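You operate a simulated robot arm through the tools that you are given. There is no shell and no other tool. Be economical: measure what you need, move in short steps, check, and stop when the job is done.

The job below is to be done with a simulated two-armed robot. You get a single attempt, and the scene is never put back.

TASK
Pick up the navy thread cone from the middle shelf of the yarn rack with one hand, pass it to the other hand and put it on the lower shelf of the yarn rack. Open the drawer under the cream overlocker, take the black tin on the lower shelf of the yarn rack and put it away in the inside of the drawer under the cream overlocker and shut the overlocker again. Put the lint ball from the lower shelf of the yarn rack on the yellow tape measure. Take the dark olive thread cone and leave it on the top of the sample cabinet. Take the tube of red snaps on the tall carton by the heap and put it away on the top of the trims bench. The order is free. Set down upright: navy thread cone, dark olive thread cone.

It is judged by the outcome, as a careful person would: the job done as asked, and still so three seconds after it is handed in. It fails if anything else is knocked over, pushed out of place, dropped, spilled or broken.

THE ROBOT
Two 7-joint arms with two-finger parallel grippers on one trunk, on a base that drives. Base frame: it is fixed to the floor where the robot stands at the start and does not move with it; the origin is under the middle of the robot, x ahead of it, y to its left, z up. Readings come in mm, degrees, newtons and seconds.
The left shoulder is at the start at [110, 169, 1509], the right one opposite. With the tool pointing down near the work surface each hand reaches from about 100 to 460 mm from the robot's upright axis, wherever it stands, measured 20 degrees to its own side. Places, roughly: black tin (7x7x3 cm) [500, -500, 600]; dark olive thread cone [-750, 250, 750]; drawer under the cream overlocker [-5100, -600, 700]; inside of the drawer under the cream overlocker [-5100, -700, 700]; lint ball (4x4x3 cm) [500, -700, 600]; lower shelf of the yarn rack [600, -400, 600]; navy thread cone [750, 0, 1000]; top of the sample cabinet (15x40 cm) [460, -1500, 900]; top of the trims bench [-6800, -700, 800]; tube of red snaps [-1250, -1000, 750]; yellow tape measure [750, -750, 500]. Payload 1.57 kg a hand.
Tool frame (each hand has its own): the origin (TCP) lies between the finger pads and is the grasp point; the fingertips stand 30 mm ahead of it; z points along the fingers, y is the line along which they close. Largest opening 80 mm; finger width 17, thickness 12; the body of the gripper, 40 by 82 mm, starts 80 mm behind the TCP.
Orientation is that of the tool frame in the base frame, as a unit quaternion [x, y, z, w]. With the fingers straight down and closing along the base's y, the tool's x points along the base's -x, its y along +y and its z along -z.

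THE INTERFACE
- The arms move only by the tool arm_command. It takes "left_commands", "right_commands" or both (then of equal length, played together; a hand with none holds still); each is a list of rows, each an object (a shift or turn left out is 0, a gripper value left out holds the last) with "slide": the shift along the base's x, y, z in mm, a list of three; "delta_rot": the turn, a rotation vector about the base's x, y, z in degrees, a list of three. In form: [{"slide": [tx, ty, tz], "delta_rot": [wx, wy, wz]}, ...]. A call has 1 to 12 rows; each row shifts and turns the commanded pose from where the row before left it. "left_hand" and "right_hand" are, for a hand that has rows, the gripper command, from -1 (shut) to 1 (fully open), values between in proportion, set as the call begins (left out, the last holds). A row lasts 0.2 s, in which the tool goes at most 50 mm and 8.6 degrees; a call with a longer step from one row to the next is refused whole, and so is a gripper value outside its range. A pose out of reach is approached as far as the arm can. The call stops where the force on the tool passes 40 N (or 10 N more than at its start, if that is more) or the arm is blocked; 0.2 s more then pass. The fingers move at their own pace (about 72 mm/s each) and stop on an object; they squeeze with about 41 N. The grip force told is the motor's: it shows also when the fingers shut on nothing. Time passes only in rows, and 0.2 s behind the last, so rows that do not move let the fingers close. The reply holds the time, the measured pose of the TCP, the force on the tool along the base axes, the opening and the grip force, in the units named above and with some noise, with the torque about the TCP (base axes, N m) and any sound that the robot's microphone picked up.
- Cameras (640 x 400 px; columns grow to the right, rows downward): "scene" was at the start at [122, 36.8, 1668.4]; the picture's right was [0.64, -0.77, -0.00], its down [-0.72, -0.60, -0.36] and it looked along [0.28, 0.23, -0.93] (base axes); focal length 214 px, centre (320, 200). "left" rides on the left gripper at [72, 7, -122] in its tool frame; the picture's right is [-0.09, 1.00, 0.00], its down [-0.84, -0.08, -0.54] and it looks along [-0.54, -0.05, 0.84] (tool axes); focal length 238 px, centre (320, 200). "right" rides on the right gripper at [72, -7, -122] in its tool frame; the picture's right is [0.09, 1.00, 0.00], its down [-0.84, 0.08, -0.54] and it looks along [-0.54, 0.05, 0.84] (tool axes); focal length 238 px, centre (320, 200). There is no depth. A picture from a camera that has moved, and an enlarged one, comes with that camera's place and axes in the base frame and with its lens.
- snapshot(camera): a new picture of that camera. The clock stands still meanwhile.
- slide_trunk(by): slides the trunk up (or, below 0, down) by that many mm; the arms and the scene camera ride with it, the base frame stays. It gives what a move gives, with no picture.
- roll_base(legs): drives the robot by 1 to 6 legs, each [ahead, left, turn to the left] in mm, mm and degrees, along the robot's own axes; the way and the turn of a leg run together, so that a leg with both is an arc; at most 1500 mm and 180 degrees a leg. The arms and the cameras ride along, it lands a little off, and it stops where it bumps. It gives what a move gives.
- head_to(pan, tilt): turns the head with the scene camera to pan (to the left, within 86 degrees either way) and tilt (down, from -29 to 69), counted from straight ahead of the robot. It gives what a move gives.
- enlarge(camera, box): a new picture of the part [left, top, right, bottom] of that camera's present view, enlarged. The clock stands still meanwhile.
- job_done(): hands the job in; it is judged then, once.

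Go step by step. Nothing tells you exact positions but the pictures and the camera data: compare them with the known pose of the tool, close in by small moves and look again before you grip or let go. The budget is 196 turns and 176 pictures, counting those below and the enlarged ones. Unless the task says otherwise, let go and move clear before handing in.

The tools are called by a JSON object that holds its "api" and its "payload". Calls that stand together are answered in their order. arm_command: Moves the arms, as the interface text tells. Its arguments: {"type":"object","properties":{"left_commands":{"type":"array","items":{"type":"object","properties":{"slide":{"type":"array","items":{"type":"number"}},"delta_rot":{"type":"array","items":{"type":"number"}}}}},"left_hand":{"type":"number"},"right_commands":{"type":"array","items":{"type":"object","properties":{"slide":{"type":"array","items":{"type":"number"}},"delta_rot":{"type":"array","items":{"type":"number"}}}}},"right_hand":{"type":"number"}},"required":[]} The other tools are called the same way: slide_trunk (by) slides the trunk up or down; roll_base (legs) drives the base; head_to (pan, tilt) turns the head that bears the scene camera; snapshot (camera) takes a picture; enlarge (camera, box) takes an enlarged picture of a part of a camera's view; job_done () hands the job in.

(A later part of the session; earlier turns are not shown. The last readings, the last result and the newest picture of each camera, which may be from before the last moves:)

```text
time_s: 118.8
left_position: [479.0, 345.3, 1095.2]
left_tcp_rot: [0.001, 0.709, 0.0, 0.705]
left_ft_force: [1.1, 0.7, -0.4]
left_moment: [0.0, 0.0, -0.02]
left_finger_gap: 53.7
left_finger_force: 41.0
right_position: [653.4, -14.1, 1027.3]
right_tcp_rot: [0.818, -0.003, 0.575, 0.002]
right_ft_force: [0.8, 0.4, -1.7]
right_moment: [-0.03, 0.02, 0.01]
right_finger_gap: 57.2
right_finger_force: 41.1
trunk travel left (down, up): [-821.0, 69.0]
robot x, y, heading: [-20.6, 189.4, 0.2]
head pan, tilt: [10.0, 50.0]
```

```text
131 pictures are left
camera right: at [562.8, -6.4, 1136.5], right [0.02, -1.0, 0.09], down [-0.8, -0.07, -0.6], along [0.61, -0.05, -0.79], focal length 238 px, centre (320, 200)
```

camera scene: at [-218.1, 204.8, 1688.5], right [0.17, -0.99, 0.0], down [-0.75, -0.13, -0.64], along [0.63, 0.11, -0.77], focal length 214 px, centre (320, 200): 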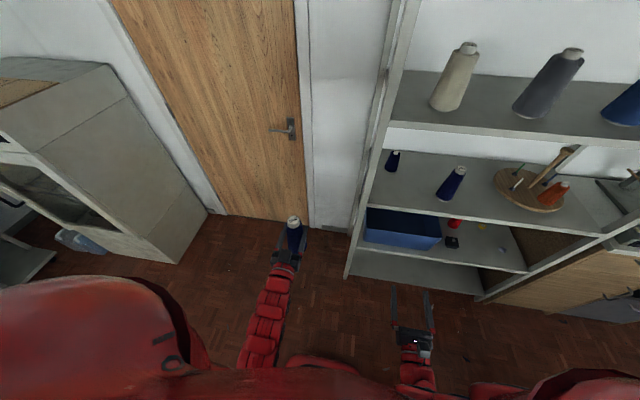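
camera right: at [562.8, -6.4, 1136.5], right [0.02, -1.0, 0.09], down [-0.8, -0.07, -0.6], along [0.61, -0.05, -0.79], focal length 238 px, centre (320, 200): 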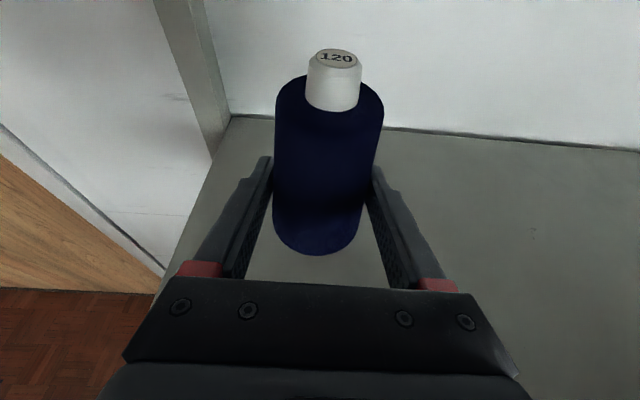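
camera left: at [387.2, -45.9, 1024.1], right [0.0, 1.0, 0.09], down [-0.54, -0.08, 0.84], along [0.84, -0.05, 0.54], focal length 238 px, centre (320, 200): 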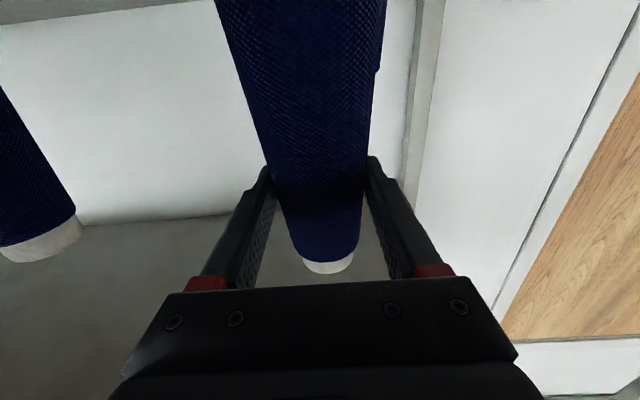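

Got it. Retract the right arm, back out, and drive right to return the tall cone to (510,-52).

{"api": "arm_command", "payload": {"right_commands": [{"slide": [-30, 0, 5]}, {"slide": [-40, 0, 5]}, {"slide": [-40, 0, 0]}, {"slide": [-40, 0, 0]}]}}

{"api": "roll_base", "payload": {"legs": [[-280, 0, 0], [0, -398, 0]]}}

{"api": "snapshot", "payload": {"camera": "scene"}}

```text
time_s: 119.8
left_position: [477.5, 344.0, 1096.6]
left_tcp_rot: [0.001, 0.708, 0.0, 0.706]
left_ft_force: [-1.0, 0.2, -0.7]
left_moment: [-0.02, 0.03, 0.02]
left_finger_gap: 53.4
left_finger_force: 41.4
right_position: [505.7, -14.0, 1033.1]
right_tcp_rot: [0.818, -0.003, 0.575, 0.001]
right_ft_force: [0.1, -0.7, -1.2]
right_moment: [0.02, 0.0, -0.03]
right_finger_gap: 57.2
right_finger_force: 41.3
right hand out of reach, approached as far as the arm can: row 4
trunk travel left (down, up): [-821.0, 69.0]
robot x, y, heading: [-16.5, 185.8, 0.3]
head pan, tilt: [10.0, 50.0]
```

```text
time_s: 123.9
left_position: [199.5, -59.9, 1094.7]
left_tcp_rot: [0.001, 0.709, 0.0, 0.705]
left_ft_force: [-0.3, -0.3, -1.4]
left_moment: [-0.01, -0.01, 0.01]
left_finger_gap: 53.7
left_finger_force: 41.1
right_position: [226.4, -418.2, 1033.8]
right_tcp_rot: [0.818, -0.003, 0.575, 0.002]
right_ft_force: [0.1, -0.5, -0.7]
right_moment: [0.01, 0.04, -0.04]
right_finger_gap: 57.2
right_finger_force: 41.1
trunk travel left (down, up): [-821.0, 69.0]
robot x, y, heading: [-298.9, -215.7, -0.3]
head pan, tilt: [10.0, 50.0]
```

```text
130 pictures are left
camera scene: at [-145.0, -200.4, 1688.5], right [0.17, -0.99, 0.0], down [-0.75, -0.13, -0.64], along [0.63, 0.11, -0.77], focal length 214 px, centre (320, 200)
```

scene: 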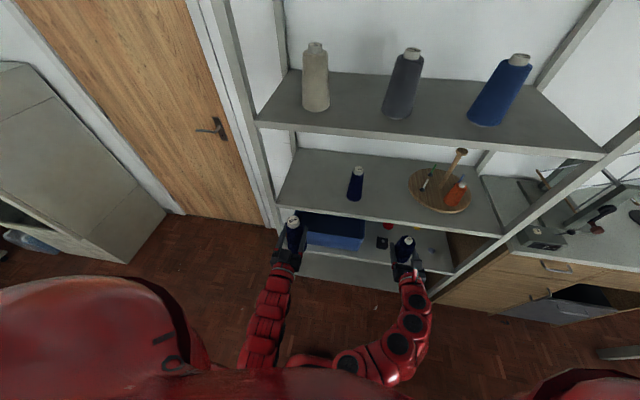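

Both cones are in hand. Roll forward and set the tall cone back on its place.

{"api": "roll_base", "payload": {"legs": [[175, 0, 0.3]]}}

{"api": "arm_command", "payload": {"left_commands": [{"slide": [35, 2, 0]}, {"slide": [35, 2, 0]}, {"slide": [33, 2, 0]}, {"slide": [32, 0, 0]}, {"slide": [0, 0, 0]}]}}

```text
time_s: 125.4
left_position: [372.6, -56.1, 1095.4]
left_tcp_rot: [-0.001, 0.709, 0.001, 0.705]
left_ft_force: [0.6, -0.4, -1.3]
left_moment: [-0.01, 0.0, 0.01]
left_finger_gap: 53.7
left_finger_force: 40.6
right_position: [402.8, -415.6, 1033.5]
right_tcp_rot: [0.818, 0.0, 0.575, 0.0]
right_ft_force: [0.3, 0.2, -1.7]
right_moment: [0.01, 0.0, 0.0]
right_finger_gap: 57.5
right_finger_force: 41.0
trunk travel left (down, up): [-821.0, 69.0]
robot x, y, heading: [-125.4, -216.5, 0.2]
head pan, tilt: [10.0, 50.0]
```

```text
time_s: 126.6
left_position: [507.7, -50.9, 1094.9]
left_tcp_rot: [-0.002, 0.709, 0.002, 0.706]
left_ft_force: [0.3, -0.5, -0.4]
left_moment: [-0.03, -0.01, 0.0]
left_finger_gap: 53.7
left_finger_force: 40.6
right_position: [403.3, -414.0, 1033.6]
right_tcp_rot: [0.819, -0.002, 0.574, 0.001]
right_ft_force: [-0.7, -0.3, -2.2]
right_moment: [-0.02, 0.04, -0.02]
right_finger_gap: 57.4
right_finger_force: 40.6
trunk travel left (down, up): [-821.0, 69.0]
robot x, y, heading: [-123.9, -216.8, 0.5]
head pan, tilt: [10.0, 50.0]
```

{"api": "arm_command", "payload": {"left_commands": [{"slide": [1, -1, -10]}, {"slide": [0, 0, -10]}, {"slide": [0, 0, -8]}, {"slide": [0, 0, -4]}, {"slide": [0, 0, -2]}, {"slide": [0, 0, 0]}]}}

{"api": "arm_command", "payload": {"left_commands": [{"slide": [0, 0, -1.5]}, {"slide": [0, 0, 0]}]}}

```text
time_s: 128.0
left_position: [510.2, -51.4, 1061.3]
left_tcp_rot: [-0.001, 0.708, 0.001, 0.706]
left_ft_force: [-0.1, 0.1, -1.2]
left_moment: [0.0, 0.03, 0.01]
left_finger_gap: 53.8
left_finger_force: 40.8
right_position: [402.3, -414.4, 1033.7]
right_tcp_rot: [0.819, -0.002, 0.574, 0.001]
right_ft_force: [0.3, 0.4, -0.9]
right_moment: [0.0, 0.0, 0.01]
right_finger_gap: 57.4
right_finger_force: 41.0
trunk travel left (down, up): [-821.0, 69.0]
robot x, y, heading: [-124.1, -212.9, 0.5]
head pan, tilt: [10.0, 50.0]
```

```text
time_s: 128.6
left_position: [509.2, -51.1, 1060.6]
left_tcp_rot: [-0.001, 0.708, 0.002, 0.706]
left_ft_force: [1.7, 0.7, 4.3]
left_moment: [0.12, -0.14, -0.06]
left_finger_gap: 53.6
left_finger_force: 40.8
right_position: [402.8, -415.5, 1032.7]
right_tcp_rot: [0.819, -0.002, 0.574, 0.001]
right_ft_force: [-0.5, 0.2, -1.5]
right_moment: [0.01, -0.01, -0.01]
right_finger_gap: 57.5
right_finger_force: 41.1
trunk travel left (down, up): [-821.0, 69.0]
robot x, y, heading: [-126.7, -214.4, -0.0]
head pan, tilt: [10.0, 50.0]
```

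Contact. Release and retract straight back.

{"api": "arm_command", "payload": {"left_commands": [{"slide": [0, 0, 0]}, {"slide": [0, 0, 0]}, {"slide": [0, 0, 0]}, {"slide": [-10, 0, 0]}, {"slide": [-30, 0, 0]}, {"slide": [-40, 0, 0]}, {"slide": [-40, 0, 0]}, {"slide": [-30, 0, 0]}], "left_hand": 1}}

{"api": "roll_base", "payload": {"legs": [[-250, 0, 0]]}}

{"api": "snapshot", "payload": {"camera": "scene"}}

```text
time_s: 130.4
left_position: [358.6, -50.6, 1060.5]
left_tcp_rot: [0.0, 0.708, 0.001, 0.706]
left_ft_force: [-0.5, -0.3, 0.0]
left_moment: [0.01, 0.01, 0.02]
left_finger_gap: 79.8
left_finger_force: 0.1
right_position: [402.1, -414.8, 1033.3]
right_tcp_rot: [0.818, -0.001, 0.575, 0.0]
right_ft_force: [0.2, 0.3, -1.7]
right_moment: [-0.03, 0.03, -0.03]
right_finger_gap: 57.2
right_finger_force: 41.7
trunk travel left (down, up): [-821.0, 69.0]
robot x, y, heading: [-123.5, -216.2, 0.3]
head pan, tilt: [10.0, 50.0]
```

```text
time_s: 132.2
left_position: [111.3, -54.0, 1059.7]
left_tcp_rot: [-0.001, 0.71, 0.002, 0.705]
left_ft_force: [-0.6, 0.1, 0.0]
left_moment: [0.01, 0.03, 0.01]
left_finger_gap: 79.6
left_finger_force: 0.1
right_position: [154.4, -416.2, 1032.8]
right_tcp_rot: [0.819, -0.002, 0.574, 0.001]
right_ft_force: [-0.4, 0.5, -1.4]
right_moment: [-0.01, 0.02, 0.02]
right_finger_gap: 57.2
right_finger_force: 41.1
trunk travel left (down, up): [-821.0, 69.0]
robot x, y, heading: [-374.7, -213.5, 0.4]
head pan, tilt: [10.0, 50.0]
```

```text
129 pictures are left
camera scene: at [-217.0, -200.8, 1688.4], right [0.18, -0.98, 0.0], down [-0.75, -0.14, -0.64], along [0.63, 0.11, -0.77], focal length 214 px, centre (320, 200)
```

scene: 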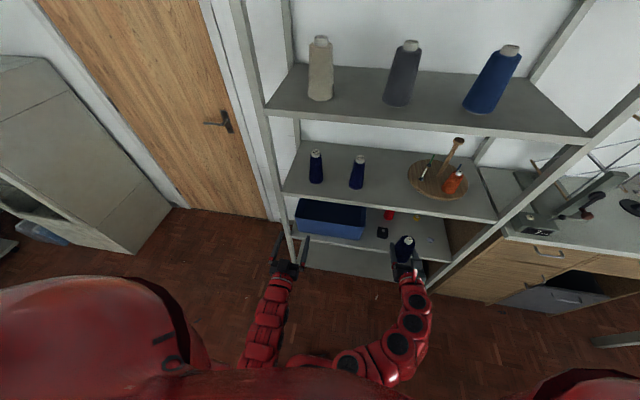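

All shelf cones are back. For the pass, I'll turn the left hand to point right (-y) and bring the right hand with the cone toward the middle.

{"api": "arm_command", "payload": {"left_commands": [{"slide": [4, -6, 1], "delta_rot": [0, 0, -8.2]}, {"slide": [4, -6, 1], "delta_rot": [0, 0, -8.2]}, {"slide": [4, -6, 1], "delta_rot": [0, 0, -8.2]}, {"slide": [4, -6, 1], "delta_rot": [0, 0, -8.2]}, {"slide": [4, -6, 1], "delta_rot": [0, 0, -8.2]}, {"slide": [4, -6, 1], "delta_rot": [0, 0, -8.2]}, {"slide": [4, -6, 1], "delta_rot": [0, 0, -8.2]}, {"slide": [4, -6, 0], "delta_rot": [0, 0, -8.2]}, {"slide": [4, -6, 0], "delta_rot": [0, 0, -8.2]}, {"slide": [4, -6, 0], "delta_rot": [0, 0, -8.2]}, {"slide": [4, -6, 0], "delta_rot": [0, 0, -8]}], "right_commands": [{"slide": [0, 12, 0]}, {"slide": [0, 12, 0]}, {"slide": [0, 12, 0]}, {"slide": [0, 12, 0]}, {"slide": [0, 12, 0]}, {"slide": [0, 12, 0]}, {"slide": [0, 12, 0]}, {"slide": [0, 12, 0]}, {"slide": [0, 12, 0]}, {"slide": [0, 12, 0]}, {"slide": [0, 12, 0]}]}}

{"api": "snapshot", "payload": {"camera": "left"}}

{"api": "snapshot", "payload": {"camera": "scene"}}

```text
time_s: 134.6
left_position: [148.3, -121.9, 1059.4]
left_tcp_rot: [0.479, 0.51, -0.507, 0.503]
left_ft_force: [1.0, -0.1, -0.5]
left_moment: [-0.03, 0.03, -0.03]
left_finger_gap: 79.9
left_finger_force: 0.0
left hand out of reach, approached as far as the arm can: row 11
right_position: [155.5, -284.2, 1032.8]
right_tcp_rot: [0.819, -0.002, 0.574, 0.001]
right_ft_force: [0.2, -0.5, -1.9]
right_moment: [0.01, -0.03, -0.02]
right_finger_gap: 57.0
right_finger_force: 41.4
trunk travel left (down, up): [-821.0, 69.0]
robot x, y, heading: [-374.6, -218.3, -0.2]
head pan, tilt: [10.0, 50.0]
```

```text
128 pictures are left
camera left: at [149.7, -2.4, 985.6], right [1.0, 0.03, 0.06], down [-0.06, 0.56, 0.83], along [-0.01, -0.83, 0.56], focal length 238 px, centre (320, 200)
```

left: 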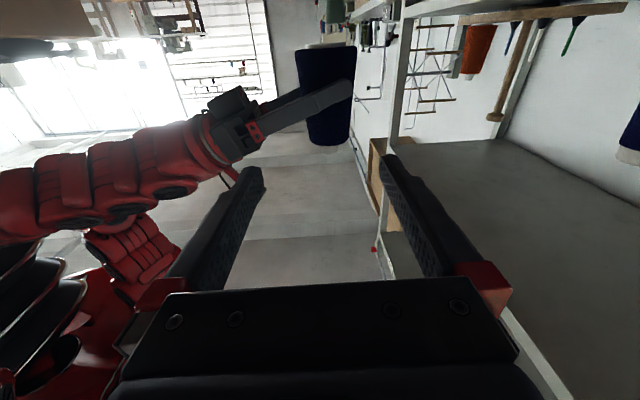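

```text
127 pictures are left
camera scene: at [-216.3, -200.9, 1688.4], right [0.18, -0.98, 0.0], down [-0.75, -0.13, -0.64], along [0.63, 0.11, -0.77], focal length 214 px, centre (320, 200)
```

scene: 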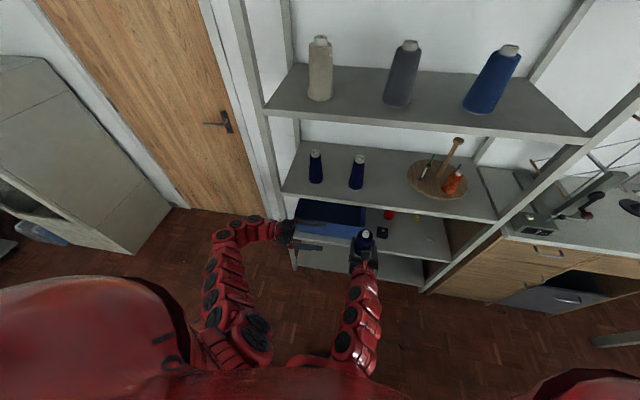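

The cone is ahead of the left fingers. Raise the left to z≈1075, align x≈157, and approach along -y.

{"api": "arm_command", "payload": {"left_commands": [{"slide": [9, 0, 16]}, {"slide": [0, -35, 0]}, {"slide": [0, -35, 0]}, {"slide": [0, -25, 0]}, {"slide": [0, 0, 0]}]}}

{"api": "snapshot", "payload": {"camera": "left"}}

{"api": "snapshot", "payload": {"camera": "right"}}

```text
time_s: 135.8
left_position: [163.5, -214.0, 1084.1]
left_tcp_rot: [0.501, 0.501, -0.498, 0.5]
left_ft_force: [-0.7, 1.3, 0.1]
left_moment: [-0.03, -0.01, 0.01]
left_finger_gap: 79.9
left_finger_force: 0.1
right_position: [155.8, -282.8, 1033.2]
right_tcp_rot: [0.818, -0.001, 0.575, 0.0]
right_ft_force: [0.2, -0.3, -1.0]
right_moment: [0.01, 0.05, 0.02]
right_finger_gap: 57.2
right_finger_force: 40.8
trunk travel left (down, up): [-821.0, 69.0]
robot x, y, heading: [-370.5, -215.3, -0.0]
head pan, tilt: [10.0, 50.0]
```

```text
126 pictures are left
camera left: at [170.6, -91.4, 1013.3], right [1.0, 0.0, 0.09], down [-0.08, 0.54, 0.84], along [-0.05, -0.84, 0.54], focal length 238 px, centre (320, 200)
```

left: 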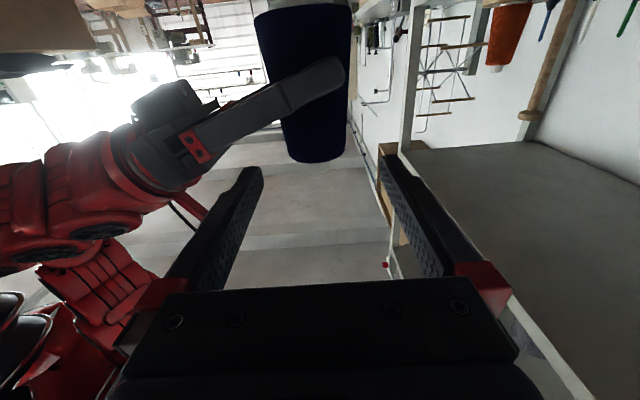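

```text
125 pictures are left
camera right: at [64.4, -276.9, 1142.1], right [0.03, -1.0, 0.09], down [-0.79, -0.08, -0.6], along [0.61, -0.05, -0.79], focal length 238 px, centre (320, 200)
```

right: 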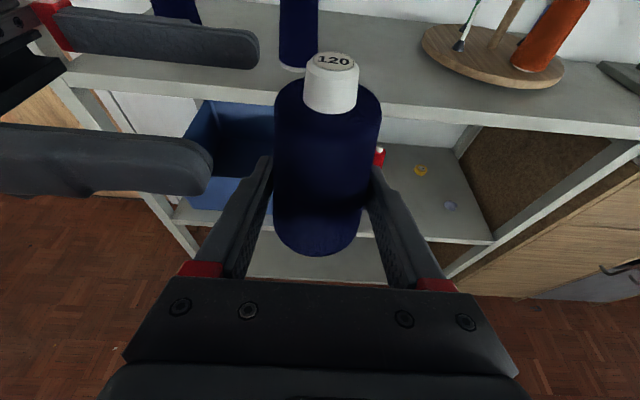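

Cone axis x≈157; lower the left to 1075 and move in the remaining 69 mm.

{"api": "arm_command", "payload": {"left_commands": [{"slide": [-5, 0, -9]}, {"slide": [0, -20, 0]}, {"slide": [0, -20, 0]}, {"slide": [0, -15, 0]}, {"slide": [0, -10, 0]}, {"slide": [0, 0, 0]}]}}

{"api": "snapshot", "payload": {"camera": "right"}}

{"api": "snapshot", "payload": {"camera": "left"}}

```text
time_s: 137.2
left_position: [159.0, -279.5, 1074.8]
left_tcp_rot: [0.501, 0.501, -0.498, 0.499]
left_ft_force: [0.3, -0.7, 0.0]
left_moment: [0.0, -0.03, 0.0]
left_finger_gap: 80.0
left_finger_force: 0.0
right_position: [155.2, -283.9, 1033.1]
right_tcp_rot: [0.819, 0.0, 0.574, 0.0]
right_ft_force: [-0.2, 0.2, -1.8]
right_moment: [0.0, -0.02, 0.01]
right_finger_gap: 56.8
right_finger_force: 41.1
trunk travel left (down, up): [-821.0, 69.0]
robot x, y, heading: [-374.8, -215.6, 0.2]
head pan, tilt: [10.0, 50.0]
```

```text
124 pictures are left
camera right: at [64.7, -277.2, 1142.0], right [0.03, -1.0, 0.09], down [-0.79, -0.07, -0.6], along [0.61, -0.05, -0.79], focal length 238 px, centre (320, 200)
```

right: 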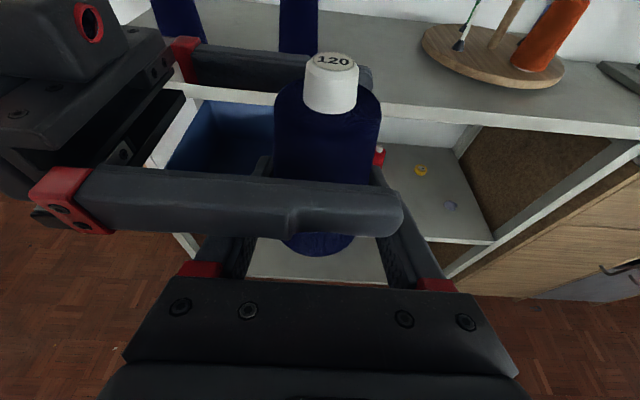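

```text
123 pictures are left
camera left: at [165.8, -157.1, 1003.8], right [1.0, 0.0, 0.09], down [-0.08, 0.54, 0.84], along [-0.05, -0.84, 0.54], focal length 238 px, centre (320, 200)
```

left: 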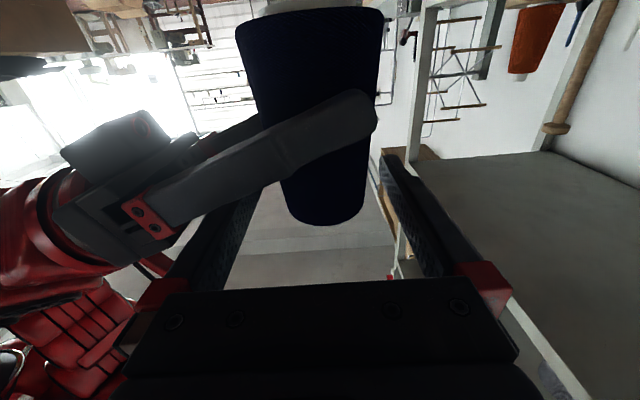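

The left TCP lies on the upper body of the cone, clear of the right fingers. Close the left hand.

{"api": "arm_command", "payload": {"left_commands": [{"slide": [0, 0, 0]}, {"slide": [0, 0, 0]}, {"slide": [0, 0, 0]}, {"slide": [0, 0, 0]}], "left_hand": -1}}

{"api": "snapshot", "payload": {"camera": "right"}}

```text
time_s: 138.2
left_position: [158.9, -279.2, 1074.8]
left_tcp_rot: [0.5, 0.502, -0.498, 0.5]
left_ft_force: [33.3, -6.6, -6.8]
left_moment: [-0.22, -0.82, -0.31]
left_finger_gap: 48.9
left_finger_force: 40.8
right_position: [154.7, -285.5, 1032.4]
right_tcp_rot: [0.819, -0.001, 0.574, 0.001]
right_ft_force: [-33.6, 5.3, 7.6]
right_moment: [-0.04, -0.61, 0.49]
right_finger_gap: 57.2
right_finger_force: 40.3
trunk travel left (down, up): [-821.0, 69.0]
robot x, y, heading: [-373.4, -214.4, 0.5]
head pan, tilt: [10.0, 50.0]
```

```text
122 pictures are left
camera right: at [64.6, -277.1, 1141.7], right [0.03, -1.0, 0.09], down [-0.79, -0.08, -0.6], along [0.61, -0.05, -0.79], focal length 238 px, centre (320, 200)
```

right: 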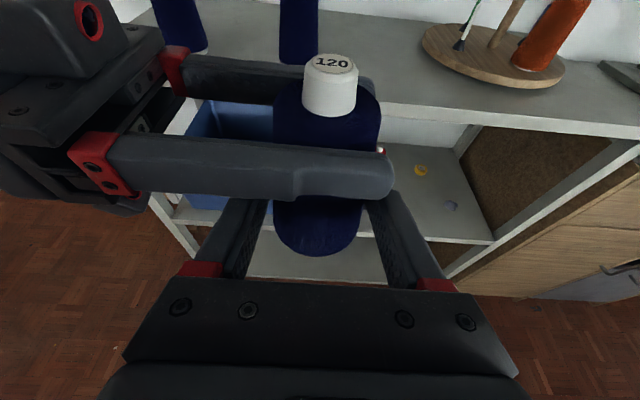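

The left hand has it. Open the right and withdraw it straight back, slightly downward.

{"api": "arm_command", "payload": {"right_commands": [{"slide": [0, 0, 0]}, {"slide": [0, 0, 0]}, {"slide": [0, 0, 0]}, {"slide": [-15, 0, -3]}, {"slide": [-30, -5, -3]}, {"slide": [-20, -30, 0]}, {"slide": [0, -40, 0]}, {"slide": [0, -45, 0]}], "right_hand": 1}}

{"api": "snapshot", "payload": {"camera": "left"}}

{"api": "snapshot", "payload": {"camera": "right"}}

```text
time_s: 140.0
left_position: [158.2, -279.8, 1069.7]
left_tcp_rot: [0.501, 0.502, -0.498, 0.5]
left_ft_force: [0.0, -0.5, -1.5]
left_moment: [0.01, 0.02, -0.04]
left_finger_gap: 49.4
left_finger_force: 40.9
right_position: [102.8, -387.4, 1009.7]
right_tcp_rot: [0.821, -0.021, 0.57, -0.005]
right_ft_force: [-0.5, 7.5, -2.6]
right_moment: [-0.34, -0.16, -0.58]
right_finger_gap: 79.7
right_finger_force: 0.1
right hand out of reach, approached as far as the arm can: row 6, 7
trunk travel left (down, up): [-821.0, 69.0]
robot x, y, heading: [-369.8, -216.2, 0.2]
head pan, tilt: [10.0, 50.0]
```

```text
121 pictures are left
camera left: at [165.2, -157.3, 999.9], right [1.0, 0.0, 0.09], down [-0.08, 0.54, 0.84], along [-0.05, -0.84, 0.53], focal length 238 px, centre (320, 200)
```

left: 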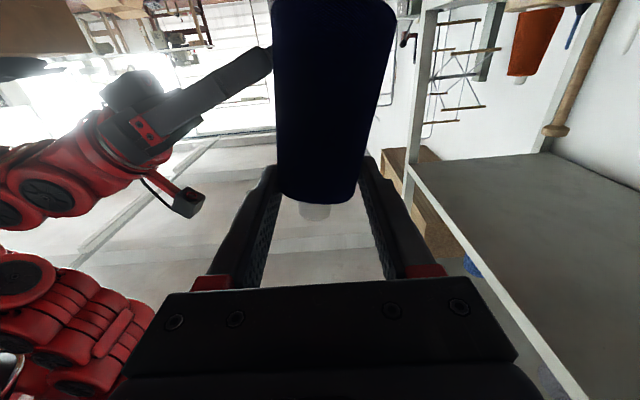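

```text
120 pictures are left
camera right: at [13.0, -381.7, 1120.0], right [0.0, -1.0, 0.05], down [-0.8, -0.04, -0.6], along [0.6, -0.04, -0.8], focal length 238 px, centre (320, 200)
```

right: 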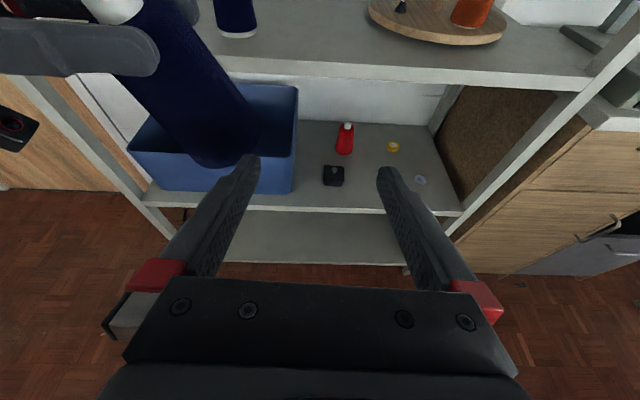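

The cone slipped about 15 mm down in the left hand and now hangs by its shoulder rim. I'll re-support it with the right hand and regrip lower: first move the left forward gently for room.

{"api": "arm_command", "payload": {"left_commands": [{"slide": [15, 0, 0]}, {"slide": [20, 0, 0]}, {"slide": [20, 0, 0]}, {"slide": [15, 0, 0]}, {"slide": [0, 0, 0]}]}}

{"api": "snapshot", "payload": {"camera": "left"}}

```text
time_s: 141.2
left_position: [229.3, -279.8, 1073.4]
left_tcp_rot: [0.5, 0.502, -0.498, 0.5]
left_ft_force: [-0.7, -0.6, -1.5]
left_moment: [0.03, 0.01, 0.03]
left_finger_gap: 49.3
left_finger_force: 41.3
right_position: [106.7, -382.2, 1019.1]
right_tcp_rot: [0.818, -0.001, 0.575, 0.001]
right_ft_force: [-0.4, 0.4, -0.1]
right_moment: [-0.02, 0.01, -0.02]
right_finger_gap: 80.2
right_finger_force: 0.0
trunk travel left (down, up): [-821.0, 69.0]
robot x, y, heading: [-371.3, -217.0, 0.0]
head pan, tilt: [10.0, 50.0]
```

```text
119 pictures are left
camera left: at [236.0, -156.6, 1003.3], right [1.0, 0.0, 0.09], down [-0.08, 0.54, 0.84], along [-0.05, -0.84, 0.54], focal length 238 px, centre (320, 200)
```

left: 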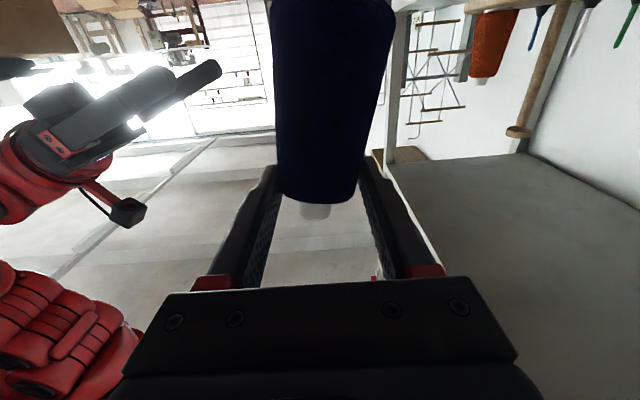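

It is stable. Bring the right hand in line behind the cone.

{"api": "arm_command", "payload": {"right_commands": [{"slide": [3, 35, -4]}, {"slide": [3, 35, -4]}, {"slide": [4, 31, -3]}, {"slide": [15, 0, 0]}, {"slide": [0, 0, 0]}]}}

{"api": "snapshot", "payload": {"camera": "right"}}

```text
time_s: 142.4
left_position: [229.4, -280.2, 1074.1]
left_tcp_rot: [0.501, 0.502, -0.498, 0.5]
left_ft_force: [-0.8, 0.5, -0.6]
left_moment: [0.03, 0.01, -0.01]
left_finger_gap: 49.1
left_finger_force: 41.4
right_position: [130.6, -282.6, 1009.8]
right_tcp_rot: [0.818, -0.002, 0.575, 0.001]
right_ft_force: [-0.3, -0.3, 0.1]
right_moment: [-0.01, -0.03, 0.01]
right_finger_gap: 79.9
right_finger_force: 0.0
trunk travel left (down, up): [-821.0, 69.0]
robot x, y, heading: [-373.5, -213.6, 0.0]
head pan, tilt: [10.0, 50.0]
```

```text
118 pictures are left
camera right: at [39.3, -275.1, 1118.6], right [0.03, -1.0, 0.09], down [-0.79, -0.07, -0.6], along [0.61, -0.05, -0.79], focal length 238 px, centre (320, 200)
```

right: 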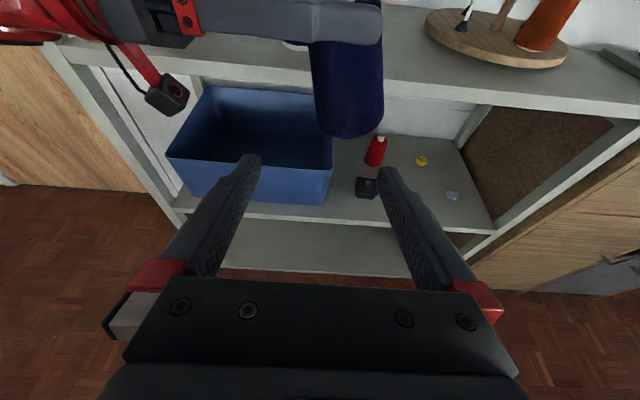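

So the cone actually shifted outward toward the left fingertips (axis y≈-304, base z≈1000). Align the right hand to that and close in.

{"api": "arm_command", "payload": {"right_commands": [{"slide": [0, -11, 10]}, {"slide": [0, -11, 10]}, {"slide": [20, 0, 0]}, {"slide": [20, 0, 0]}, {"slide": [0, 0, 0]}]}}

{"api": "snapshot", "payload": {"camera": "right"}}

```text
time_s: 143.6
left_position: [229.4, -280.2, 1073.3]
left_tcp_rot: [0.501, 0.502, -0.497, 0.5]
left_ft_force: [0.7, 0.4, -1.1]
left_moment: [0.06, 0.0, -0.03]
left_finger_gap: 49.0
left_finger_force: 41.5
right_position: [169.9, -303.5, 1030.9]
right_tcp_rot: [0.818, -0.002, 0.575, 0.001]
right_ft_force: [-0.7, 0.7, -0.4]
right_moment: [0.03, -0.02, -0.03]
right_finger_gap: 80.0
right_finger_force: 0.1
trunk travel left (down, up): [-821.0, 69.0]
robot x, y, heading: [-372.6, -216.4, 0.3]
head pan, tilt: [10.0, 50.0]
```

```text
117 pictures are left
camera right: at [78.6, -297.2, 1139.4], right [0.03, -1.0, 0.09], down [-0.79, -0.07, -0.6], along [0.61, -0.05, -0.79], focal length 238 px, centre (320, 200)
```

right: 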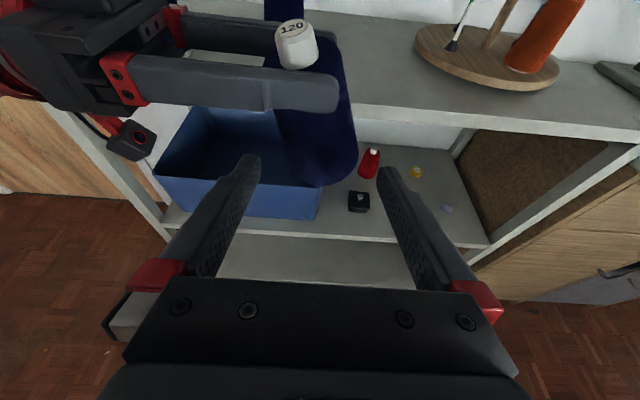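

The cone is tilted about the left pads (base toward -y). The right hand's flat pads will straighten it: advance and close.

{"api": "arm_command", "payload": {"right_commands": [{"slide": [20, 0, 0]}, {"slide": [20, 0, 0]}, {"slide": [15, 0, 0]}, {"slide": [0, 0, 0]}]}}

{"api": "arm_command", "payload": {"right_commands": [{"slide": [0, 0, 0]}, {"slide": [0, 0, 0]}, {"slide": [0, 0, 0]}, {"slide": [0, 0, 0]}], "right_hand": -1}}

{"api": "snapshot", "payload": {"camera": "right"}}

```text
time_s: 144.6
left_position: [229.2, -279.6, 1074.5]
left_tcp_rot: [0.5, 0.502, -0.497, 0.5]
left_ft_force: [0.3, 0.6, -2.1]
left_moment: [0.04, 0.01, -0.03]
left_finger_gap: 48.6
left_finger_force: 40.9
right_position: [225.1, -303.5, 1031.2]
right_tcp_rot: [0.819, -0.002, 0.574, 0.001]
right_ft_force: [-0.5, 0.6, -0.7]
right_moment: [0.01, 0.02, -0.02]
right_finger_gap: 79.9
right_finger_force: 0.0
trunk travel left (down, up): [-821.0, 69.0]
robot x, y, heading: [-375.5, -217.6, 0.4]
head pan, tilt: [10.0, 50.0]
```

```text
time_s: 145.6
left_position: [229.1, -280.0, 1072.8]
left_tcp_rot: [0.5, 0.502, -0.498, 0.5]
left_ft_force: [1.6, -13.2, -4.7]
left_moment: [0.22, -0.22, 0.64]
left_finger_gap: 48.5
left_finger_force: 41.3
right_position: [225.2, -303.3, 1030.6]
right_tcp_rot: [0.818, 0.0, 0.575, 0.0]
right_ft_force: [-0.9, 13.2, 3.2]
right_moment: [-0.72, 0.16, -0.5]
right_finger_gap: 62.7
right_finger_force: 40.8
trunk travel left (down, up): [-821.0, 69.0]
robot x, y, heading: [-370.6, -215.6, 0.1]
head pan, tilt: [10.0, 50.0]
```

```text
116 pictures are left
camera right: at [134.5, -295.8, 1139.2], right [0.03, -1.0, 0.09], down [-0.79, -0.08, -0.6], along [0.61, -0.05, -0.79], focal length 238 px, centre (320, 200)
```

right: 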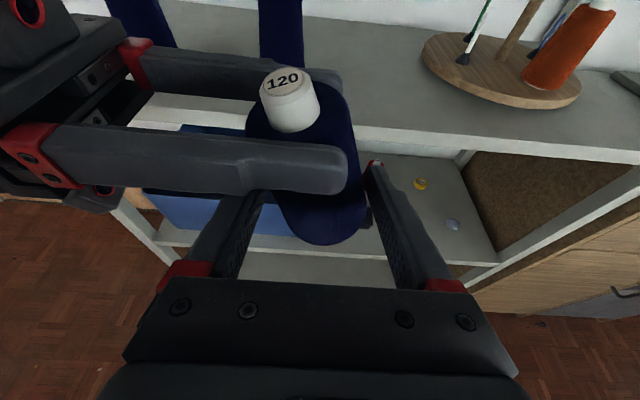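

Right holds the lower body. Open the left so the right's pads can straighten it.

{"api": "arm_command", "payload": {"left_commands": [{"slide": [0, 0, 0]}, {"slide": [0, 0, 0]}, {"slide": [0, 0, 0]}, {"slide": [0, 0, 0]}], "left_hand": 1}}

{"api": "snapshot", "payload": {"camera": "right"}}

{"api": "snapshot", "payload": {"camera": "left"}}

```text
time_s: 146.6
left_position: [230.2, -280.3, 1074.1]
left_tcp_rot: [0.5, 0.502, -0.498, 0.5]
left_ft_force: [0.3, 0.1, 0.9]
left_moment: [-0.02, 0.0, -0.01]
left_finger_gap: 80.1
left_finger_force: 0.0
right_position: [225.2, -302.6, 1029.2]
right_tcp_rot: [0.818, -0.002, 0.575, 0.001]
right_ft_force: [0.6, -0.9, -0.7]
right_moment: [0.02, -0.01, 0.04]
right_finger_gap: 58.4
right_finger_force: 41.6
trunk travel left (down, up): [-821.0, 69.0]
robot x, y, heading: [-373.2, -215.3, 0.2]
head pan, tilt: [10.0, 50.0]
```

```text
115 pictures are left
camera right: at [134.5, -296.6, 1139.3], right [0.03, -1.0, 0.09], down [-0.79, -0.07, -0.6], along [0.61, -0.05, -0.79], focal length 238 px, centre (320, 200)
```

right: 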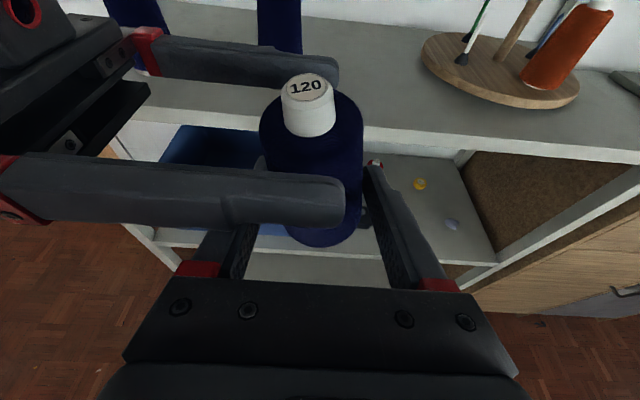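

```text
114 pictures are left
camera left: at [236.4, -156.7, 1003.4], right [1.0, 0.0, 0.09], down [-0.08, 0.54, 0.84], along [-0.05, -0.84, 0.54], focal length 238 px, centre (320, 200)
```

left: 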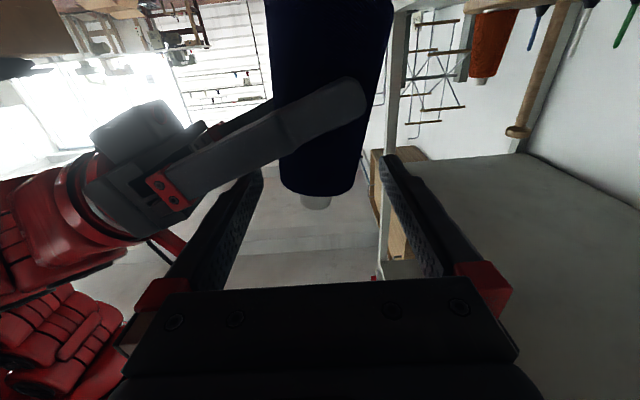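

Straightened. Advance the left 25 mm deeper, slightly lower, and regrip.

{"api": "arm_command", "payload": {"left_commands": [{"slide": [-1, -13, -2]}, {"slide": [0, -13, -2]}, {"slide": [0, 0, 0]}]}}

{"api": "arm_command", "payload": {"left_commands": [{"slide": [0, 0, 0]}, {"slide": [0, 0, 0]}, {"slide": [0, 0, 0]}, {"slide": [0, 0, 0]}], "left_hand": -1}}

{"api": "snapshot", "payload": {"camera": "left"}}

{"api": "snapshot", "payload": {"camera": "right"}}

```text
time_s: 147.4
left_position: [229.1, -305.4, 1069.9]
left_tcp_rot: [0.5, 0.502, -0.497, 0.5]
left_ft_force: [0.2, 0.3, -0.5]
left_moment: [0.0, 0.04, -0.01]
left_finger_gap: 80.3
left_finger_force: 0.0
right_position: [224.7, -303.9, 1030.6]
right_tcp_rot: [0.819, -0.001, 0.574, 0.0]
right_ft_force: [-0.2, -0.6, -0.6]
right_moment: [-0.03, 0.04, 0.0]
right_finger_gap: 58.3
right_finger_force: 41.2
trunk travel left (down, up): [-821.0, 69.0]
robot x, y, heading: [-371.5, -217.2, 0.1]
head pan, tilt: [10.0, 50.0]
```

```text
time_s: 148.4
left_position: [229.0, -304.7, 1070.6]
left_tcp_rot: [0.501, 0.503, -0.496, 0.5]
left_ft_force: [30.7, -10.1, -11.0]
left_moment: [0.14, -0.94, 0.25]
left_finger_gap: 49.1
left_finger_force: 41.0
right_position: [225.8, -302.7, 1030.2]
right_tcp_rot: [0.819, -0.001, 0.574, 0.0]
right_ft_force: [-31.6, 10.3, 10.8]
right_moment: [-0.59, -0.33, -0.25]
right_finger_gap: 58.2
right_finger_force: 40.6
trunk travel left (down, up): [-821.0, 69.0]
robot x, y, heading: [-373.0, -215.1, 0.2]
head pan, tilt: [10.0, 50.0]
```

```text
113 pictures are left
camera left: at [235.9, -182.1, 999.9], right [1.0, 0.01, 0.09], down [-0.08, 0.54, 0.84], along [-0.05, -0.84, 0.53], focal length 238 px, centre (320, 200)
```

left: 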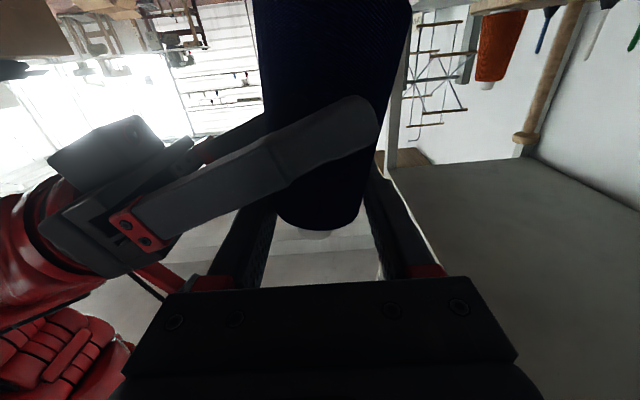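

```text
112 pictures are left
camera right: at [134.4, -296.0, 1139.1], right [0.03, -1.0, 0.09], down [-0.79, -0.08, -0.6], along [0.61, -0.05, -0.79], focal length 238 px, centre (320, 200)
```

right: 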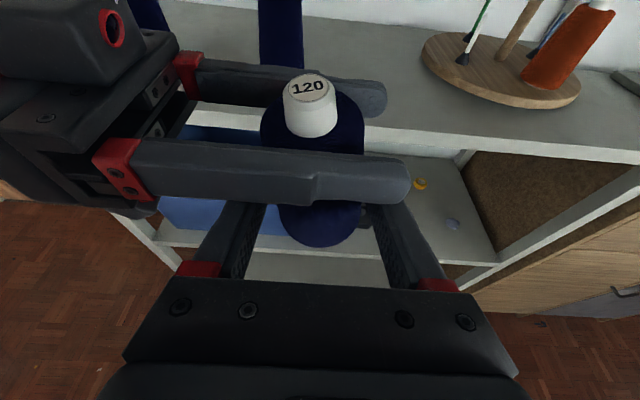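

Solid deep grip now. Open the right and retreat straight back fully before any sideways move.

{"api": "arm_command", "payload": {"right_commands": [{"slide": [0, 0, 0]}, {"slide": [0, 0, 0]}, {"slide": [0, 0, 0]}, {"slide": [-15, 0, -2]}, {"slide": [-25, 0, -3]}, {"slide": [-30, 0, -3]}, {"slide": [-30, 0, 0]}, {"slide": [0, 0, 0]}], "right_hand": 1}}

{"api": "snapshot", "payload": {"camera": "right"}}

```text
time_s: 150.2
left_position: [228.3, -304.6, 1070.3]
left_tcp_rot: [0.501, 0.502, -0.497, 0.5]
left_ft_force: [0.0, -0.6, -0.6]
left_moment: [-0.02, -0.02, -0.04]
left_finger_gap: 48.7
left_finger_force: 41.1
right_position: [125.8, -303.0, 1023.4]
right_tcp_rot: [0.818, -0.002, 0.575, 0.001]
right_ft_force: [-0.4, 0.1, 0.6]
right_moment: [-0.05, 0.0, 0.0]
right_finger_gap: 80.1
right_finger_force: 0.0
trunk travel left (down, up): [-821.0, 69.0]
robot x, y, heading: [-370.4, -214.6, 0.3]
head pan, tilt: [10.0, 50.0]
```

```text
111 pictures are left
camera right: at [34.4, -296.3, 1131.9], right [0.03, -1.0, 0.09], down [-0.79, -0.07, -0.6], along [0.61, -0.05, -0.79], focal length 238 px, centre (320, 200)
```

right: 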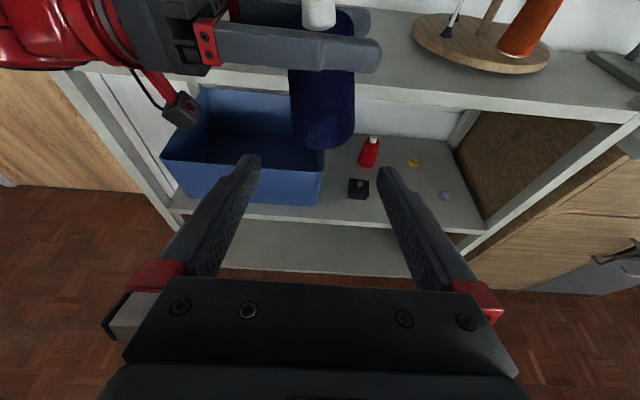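

Cone upright in the left hand only. Swing the left hand back to point forward while moving the right hand aside.

{"api": "arm_command", "payload": {"left_commands": [{"slide": [-5, 22, 0]}, {"slide": [-5, 22, 0], "delta_rot": [0, 0, 8.2]}, {"slide": [-5, 22, 0], "delta_rot": [0, 0, 8.2]}, {"slide": [-5, 22, 0], "delta_rot": [0, 0, 8.2]}, {"slide": [-5, 22, 0], "delta_rot": [0, 0, 8.2]}, {"slide": [-5, 22, 0], "delta_rot": [0, 0, 8.2]}, {"slide": [-5, 22, 0], "delta_rot": [0, 0, 8.2]}, {"slide": [-5, 22, 0], "delta_rot": [0, 0, 8.2]}, {"slide": [-5, 22, 0], "delta_rot": [0, 0, 8.2]}, {"slide": [-5, 22, 0], "delta_rot": [0, 0, 8.2]}, {"slide": [-5, 22, 0], "delta_rot": [0, 0, 8.2]}, {"slide": [-5, 5, 0], "delta_rot": [0, 0, 8.2]}], "right_commands": [{"slide": [-2, -20, 0]}, {"slide": [0, -20, 0]}, {"slide": [0, -20, 0]}, {"slide": [0, -20, 0]}, {"slide": [0, -20, 0]}, {"slide": [0, -20, 0]}, {"slide": [0, -20, 0]}, {"slide": [0, -20, 0]}, {"slide": [0, -20, 0]}, {"slide": [0, 0, 0]}, {"slide": [0, 0, 0]}, {"slide": [0, 0, 0]}]}}

{"api": "snapshot", "payload": {"camera": "scene"}}

{"api": "snapshot", "payload": {"camera": "left"}}

```text
time_s: 152.8
left_position: [168.4, -58.5, 1072.0]
left_tcp_rot: [-0.003, 0.709, 0.004, 0.706]
left_ft_force: [0.9, -0.4, -0.4]
left_moment: [-0.02, 0.03, -0.01]
left_finger_gap: 48.5
left_finger_force: 40.8
right_position: [123.0, -484.2, 1022.3]
right_tcp_rot: [0.819, -0.001, 0.574, 0.0]
right_ft_force: [-0.4, -0.4, -1.0]
right_moment: [-0.02, -0.02, -0.03]
right_finger_gap: 79.9
right_finger_force: 0.1
trunk travel left (down, up): [-821.0, 69.0]
robot x, y, heading: [-374.1, -217.5, 0.1]
head pan, tilt: [10.0, 50.0]
```

```text
110 pictures are left
camera scene: at [-217.7, -202.5, 1688.5], right [0.18, -0.98, 0.0], down [-0.75, -0.13, -0.64], along [0.63, 0.11, -0.77], focal length 214 px, centre (320, 200)
```

scene: 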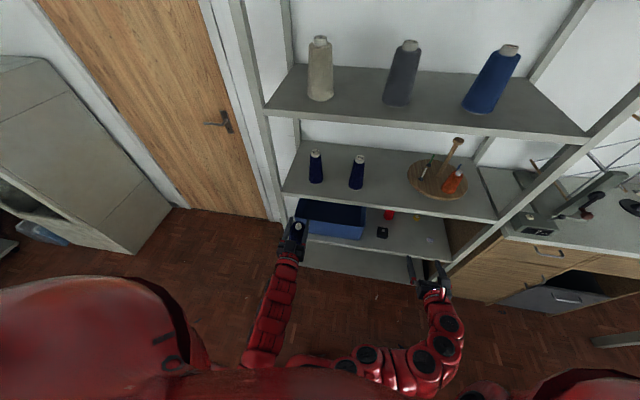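

```text
109 pictures are left
camera left: at [46.6, -52.7, 1000.6], right [-0.01, 1.0, 0.09], down [-0.54, -0.08, 0.84], along [0.84, -0.04, 0.54], focal length 238 px, centre (320, 200)
```

left: 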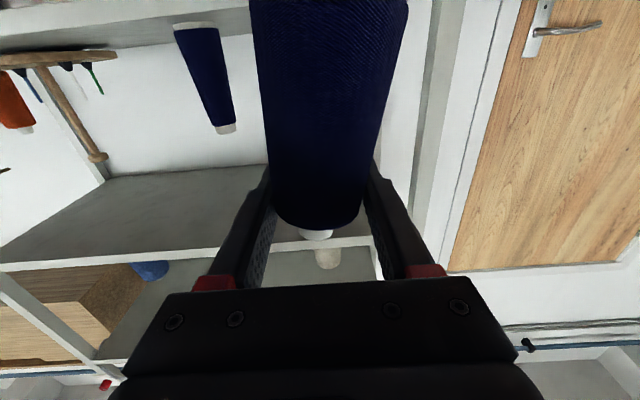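

Lower the trunk to the lower-shelf height and drive right to place at about (455,-600).

{"api": "slide_trunk", "payload": {"by": -390}}

{"api": "roll_base", "payload": {"legs": [[0, -540, 0]]}}

{"api": "head_to", "payload": {"pan": 10, "tilt": 40}}

{"api": "snapshot", "payload": {"camera": "scene"}}

{"api": "snapshot", "payload": {"camera": "right"}}

```text
time_s: 156.6
left_position: [169.5, -58.7, 680.9]
left_tcp_rot: [-0.002, 0.709, 0.003, 0.706]
left_ft_force: [-0.7, 0.2, 0.0]
left_moment: [0.02, -0.01, -0.02]
left_finger_gap: 48.2
left_finger_force: 40.9
right_position: [123.4, -483.9, 631.5]
right_tcp_rot: [0.818, -0.002, 0.575, 0.001]
right_ft_force: [-0.1, 0.2, 0.1]
right_moment: [-0.03, 0.0, -0.03]
right_finger_gap: 80.0
right_finger_force: 0.0
trunk travel left (down, up): [-431.0, 459.0]
robot x, y, heading: [-372.4, -213.5, 0.5]
head pan, tilt: [10.0, 50.0]
```

```text
time_s: 159.7
left_position: [170.4, -596.5, 680.0]
left_tcp_rot: [-0.001, 0.709, 0.003, 0.705]
left_ft_force: [-0.4, -0.4, 0.2]
left_moment: [0.0, -0.01, 0.04]
left_finger_gap: 47.9
left_finger_force: 40.9
right_position: [123.6, -1023.2, 632.5]
right_tcp_rot: [0.818, -0.002, 0.575, 0.001]
right_ft_force: [0.4, -0.1, -1.4]
right_moment: [0.03, -0.02, 0.02]
right_finger_gap: 80.0
right_finger_force: 0.1
trunk travel left (down, up): [-431.0, 459.0]
robot x, y, heading: [-369.4, -752.5, 0.2]
head pan, tilt: [10.0, 50.0]
```

```text
time_s: 160.4
left_position: [171.5, -597.0, 680.6]
left_tcp_rot: [-0.001, 0.709, 0.002, 0.705]
left_ft_force: [0.4, 0.2, -0.2]
left_moment: [-0.04, -0.02, 0.0]
left_finger_gap: 48.1
left_finger_force: 40.9
right_position: [123.4, -1022.1, 632.2]
right_tcp_rot: [0.819, -0.002, 0.574, 0.001]
right_ft_force: [-0.1, -0.9, 0.1]
right_moment: [0.01, -0.02, -0.01]
right_finger_gap: 79.9
right_finger_force: 0.1
trunk travel left (down, up): [-431.0, 459.0]
robot x, y, heading: [-369.8, -756.4, 0.2]
head pan, tilt: [10.0, 40.0]
```

```text
108 pictures are left
camera scene: at [-208.2, -737.1, 1312.6], right [0.18, -0.98, 0.0], down [-0.63, -0.11, -0.77], along [0.75, 0.13, -0.64], focal length 214 px, centre (320, 200)
```

scene: 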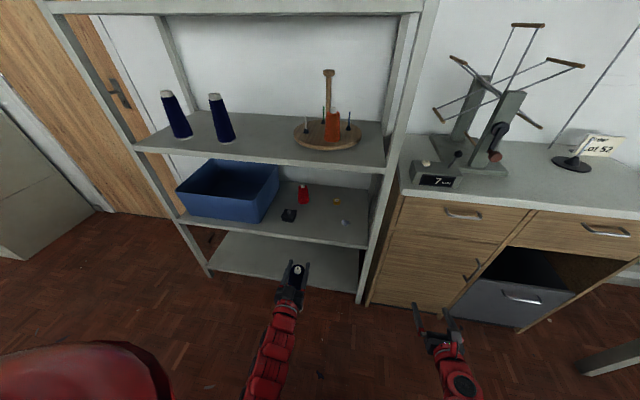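

```text
107 pictures are left
camera right: at [33.6, -1015.0, 740.9], right [0.03, -1.0, 0.09], down [-0.79, -0.07, -0.6], along [0.61, -0.05, -0.79], focal length 238 px, centre (320, 200)
```

right: 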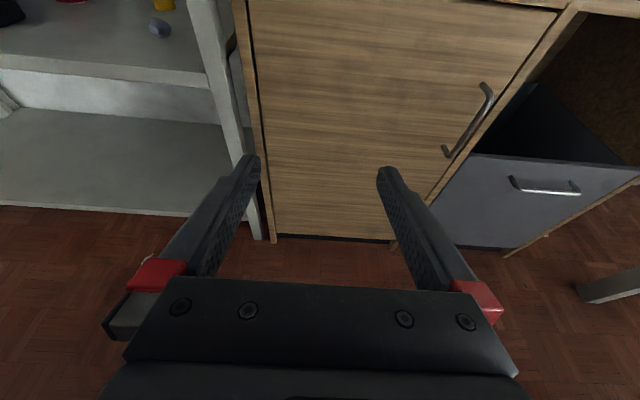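

Clear ahead for both hands. Roll forward 180 and extend the left arm.

{"api": "roll_base", "payload": {"legs": [[175, 0, 0]]}}

{"api": "arm_command", "payload": {"left_commands": [{"slide": [35, 0, -5]}, {"slide": [35, 0, -5]}, {"slide": [37, 0, -5]}, {"slide": [0, 0, 0]}]}}

{"api": "snapshot", "payload": {"camera": "scene"}}

{"api": "snapshot", "payload": {"camera": "left"}}

```text
time_s: 161.9
left_position: [343.8, -597.1, 679.6]
left_tcp_rot: [-0.002, 0.709, 0.002, 0.705]
left_ft_force: [0.6, -0.4, 0.3]
left_moment: [-0.03, -0.03, -0.03]
left_finger_gap: 47.8
left_finger_force: 40.7
right_position: [298.1, -1021.9, 632.6]
right_tcp_rot: [0.819, -0.002, 0.574, 0.001]
right_ft_force: [0.4, 0.0, -0.4]
right_moment: [0.04, -0.01, 0.02]
right_finger_gap: 80.0
right_finger_force: 0.0
trunk travel left (down, up): [-431.0, 459.0]
robot x, y, heading: [-197.5, -755.1, -0.1]
head pan, tilt: [10.0, 40.0]
```

```text
time_s: 162.9
left_position: [451.7, -596.0, 666.3]
left_tcp_rot: [-0.001, 0.71, 0.002, 0.705]
left_ft_force: [0.0, -0.4, 0.0]
left_moment: [0.03, 0.0, 0.0]
left_finger_gap: 47.9
left_finger_force: 40.3
right_position: [297.6, -1021.9, 631.5]
right_tcp_rot: [0.819, -0.002, 0.574, 0.001]
right_ft_force: [0.3, -0.4, -0.2]
right_moment: [-0.02, 0.01, -0.02]
right_finger_gap: 80.0
right_finger_force: 0.2
trunk travel left (down, up): [-431.0, 459.0]
robot x, y, heading: [-197.0, -749.6, 0.2]
head pan, tilt: [10.0, 40.0]
```

```text
106 pictures are left
camera scene: at [-34.5, -736.8, 1312.7], right [0.18, -0.98, 0.0], down [-0.63, -0.11, -0.77], along [0.75, 0.13, -0.64], focal length 214 px, centre (320, 200)
```

scene: 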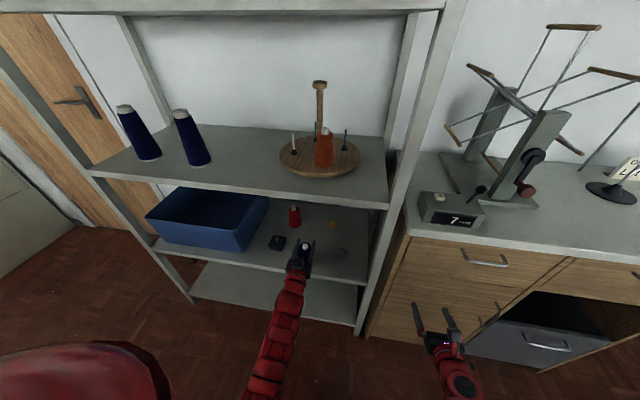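

```text
105 pictures are left
camera left: at [329.5, -589.7, 595.9], right [0.0, 1.0, 0.09], down [-0.54, -0.08, 0.84], along [0.84, -0.05, 0.54], focal length 238 px, centre (320, 200)
```

left: 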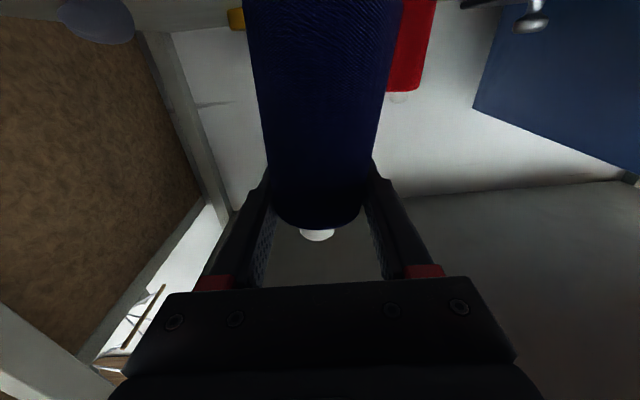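

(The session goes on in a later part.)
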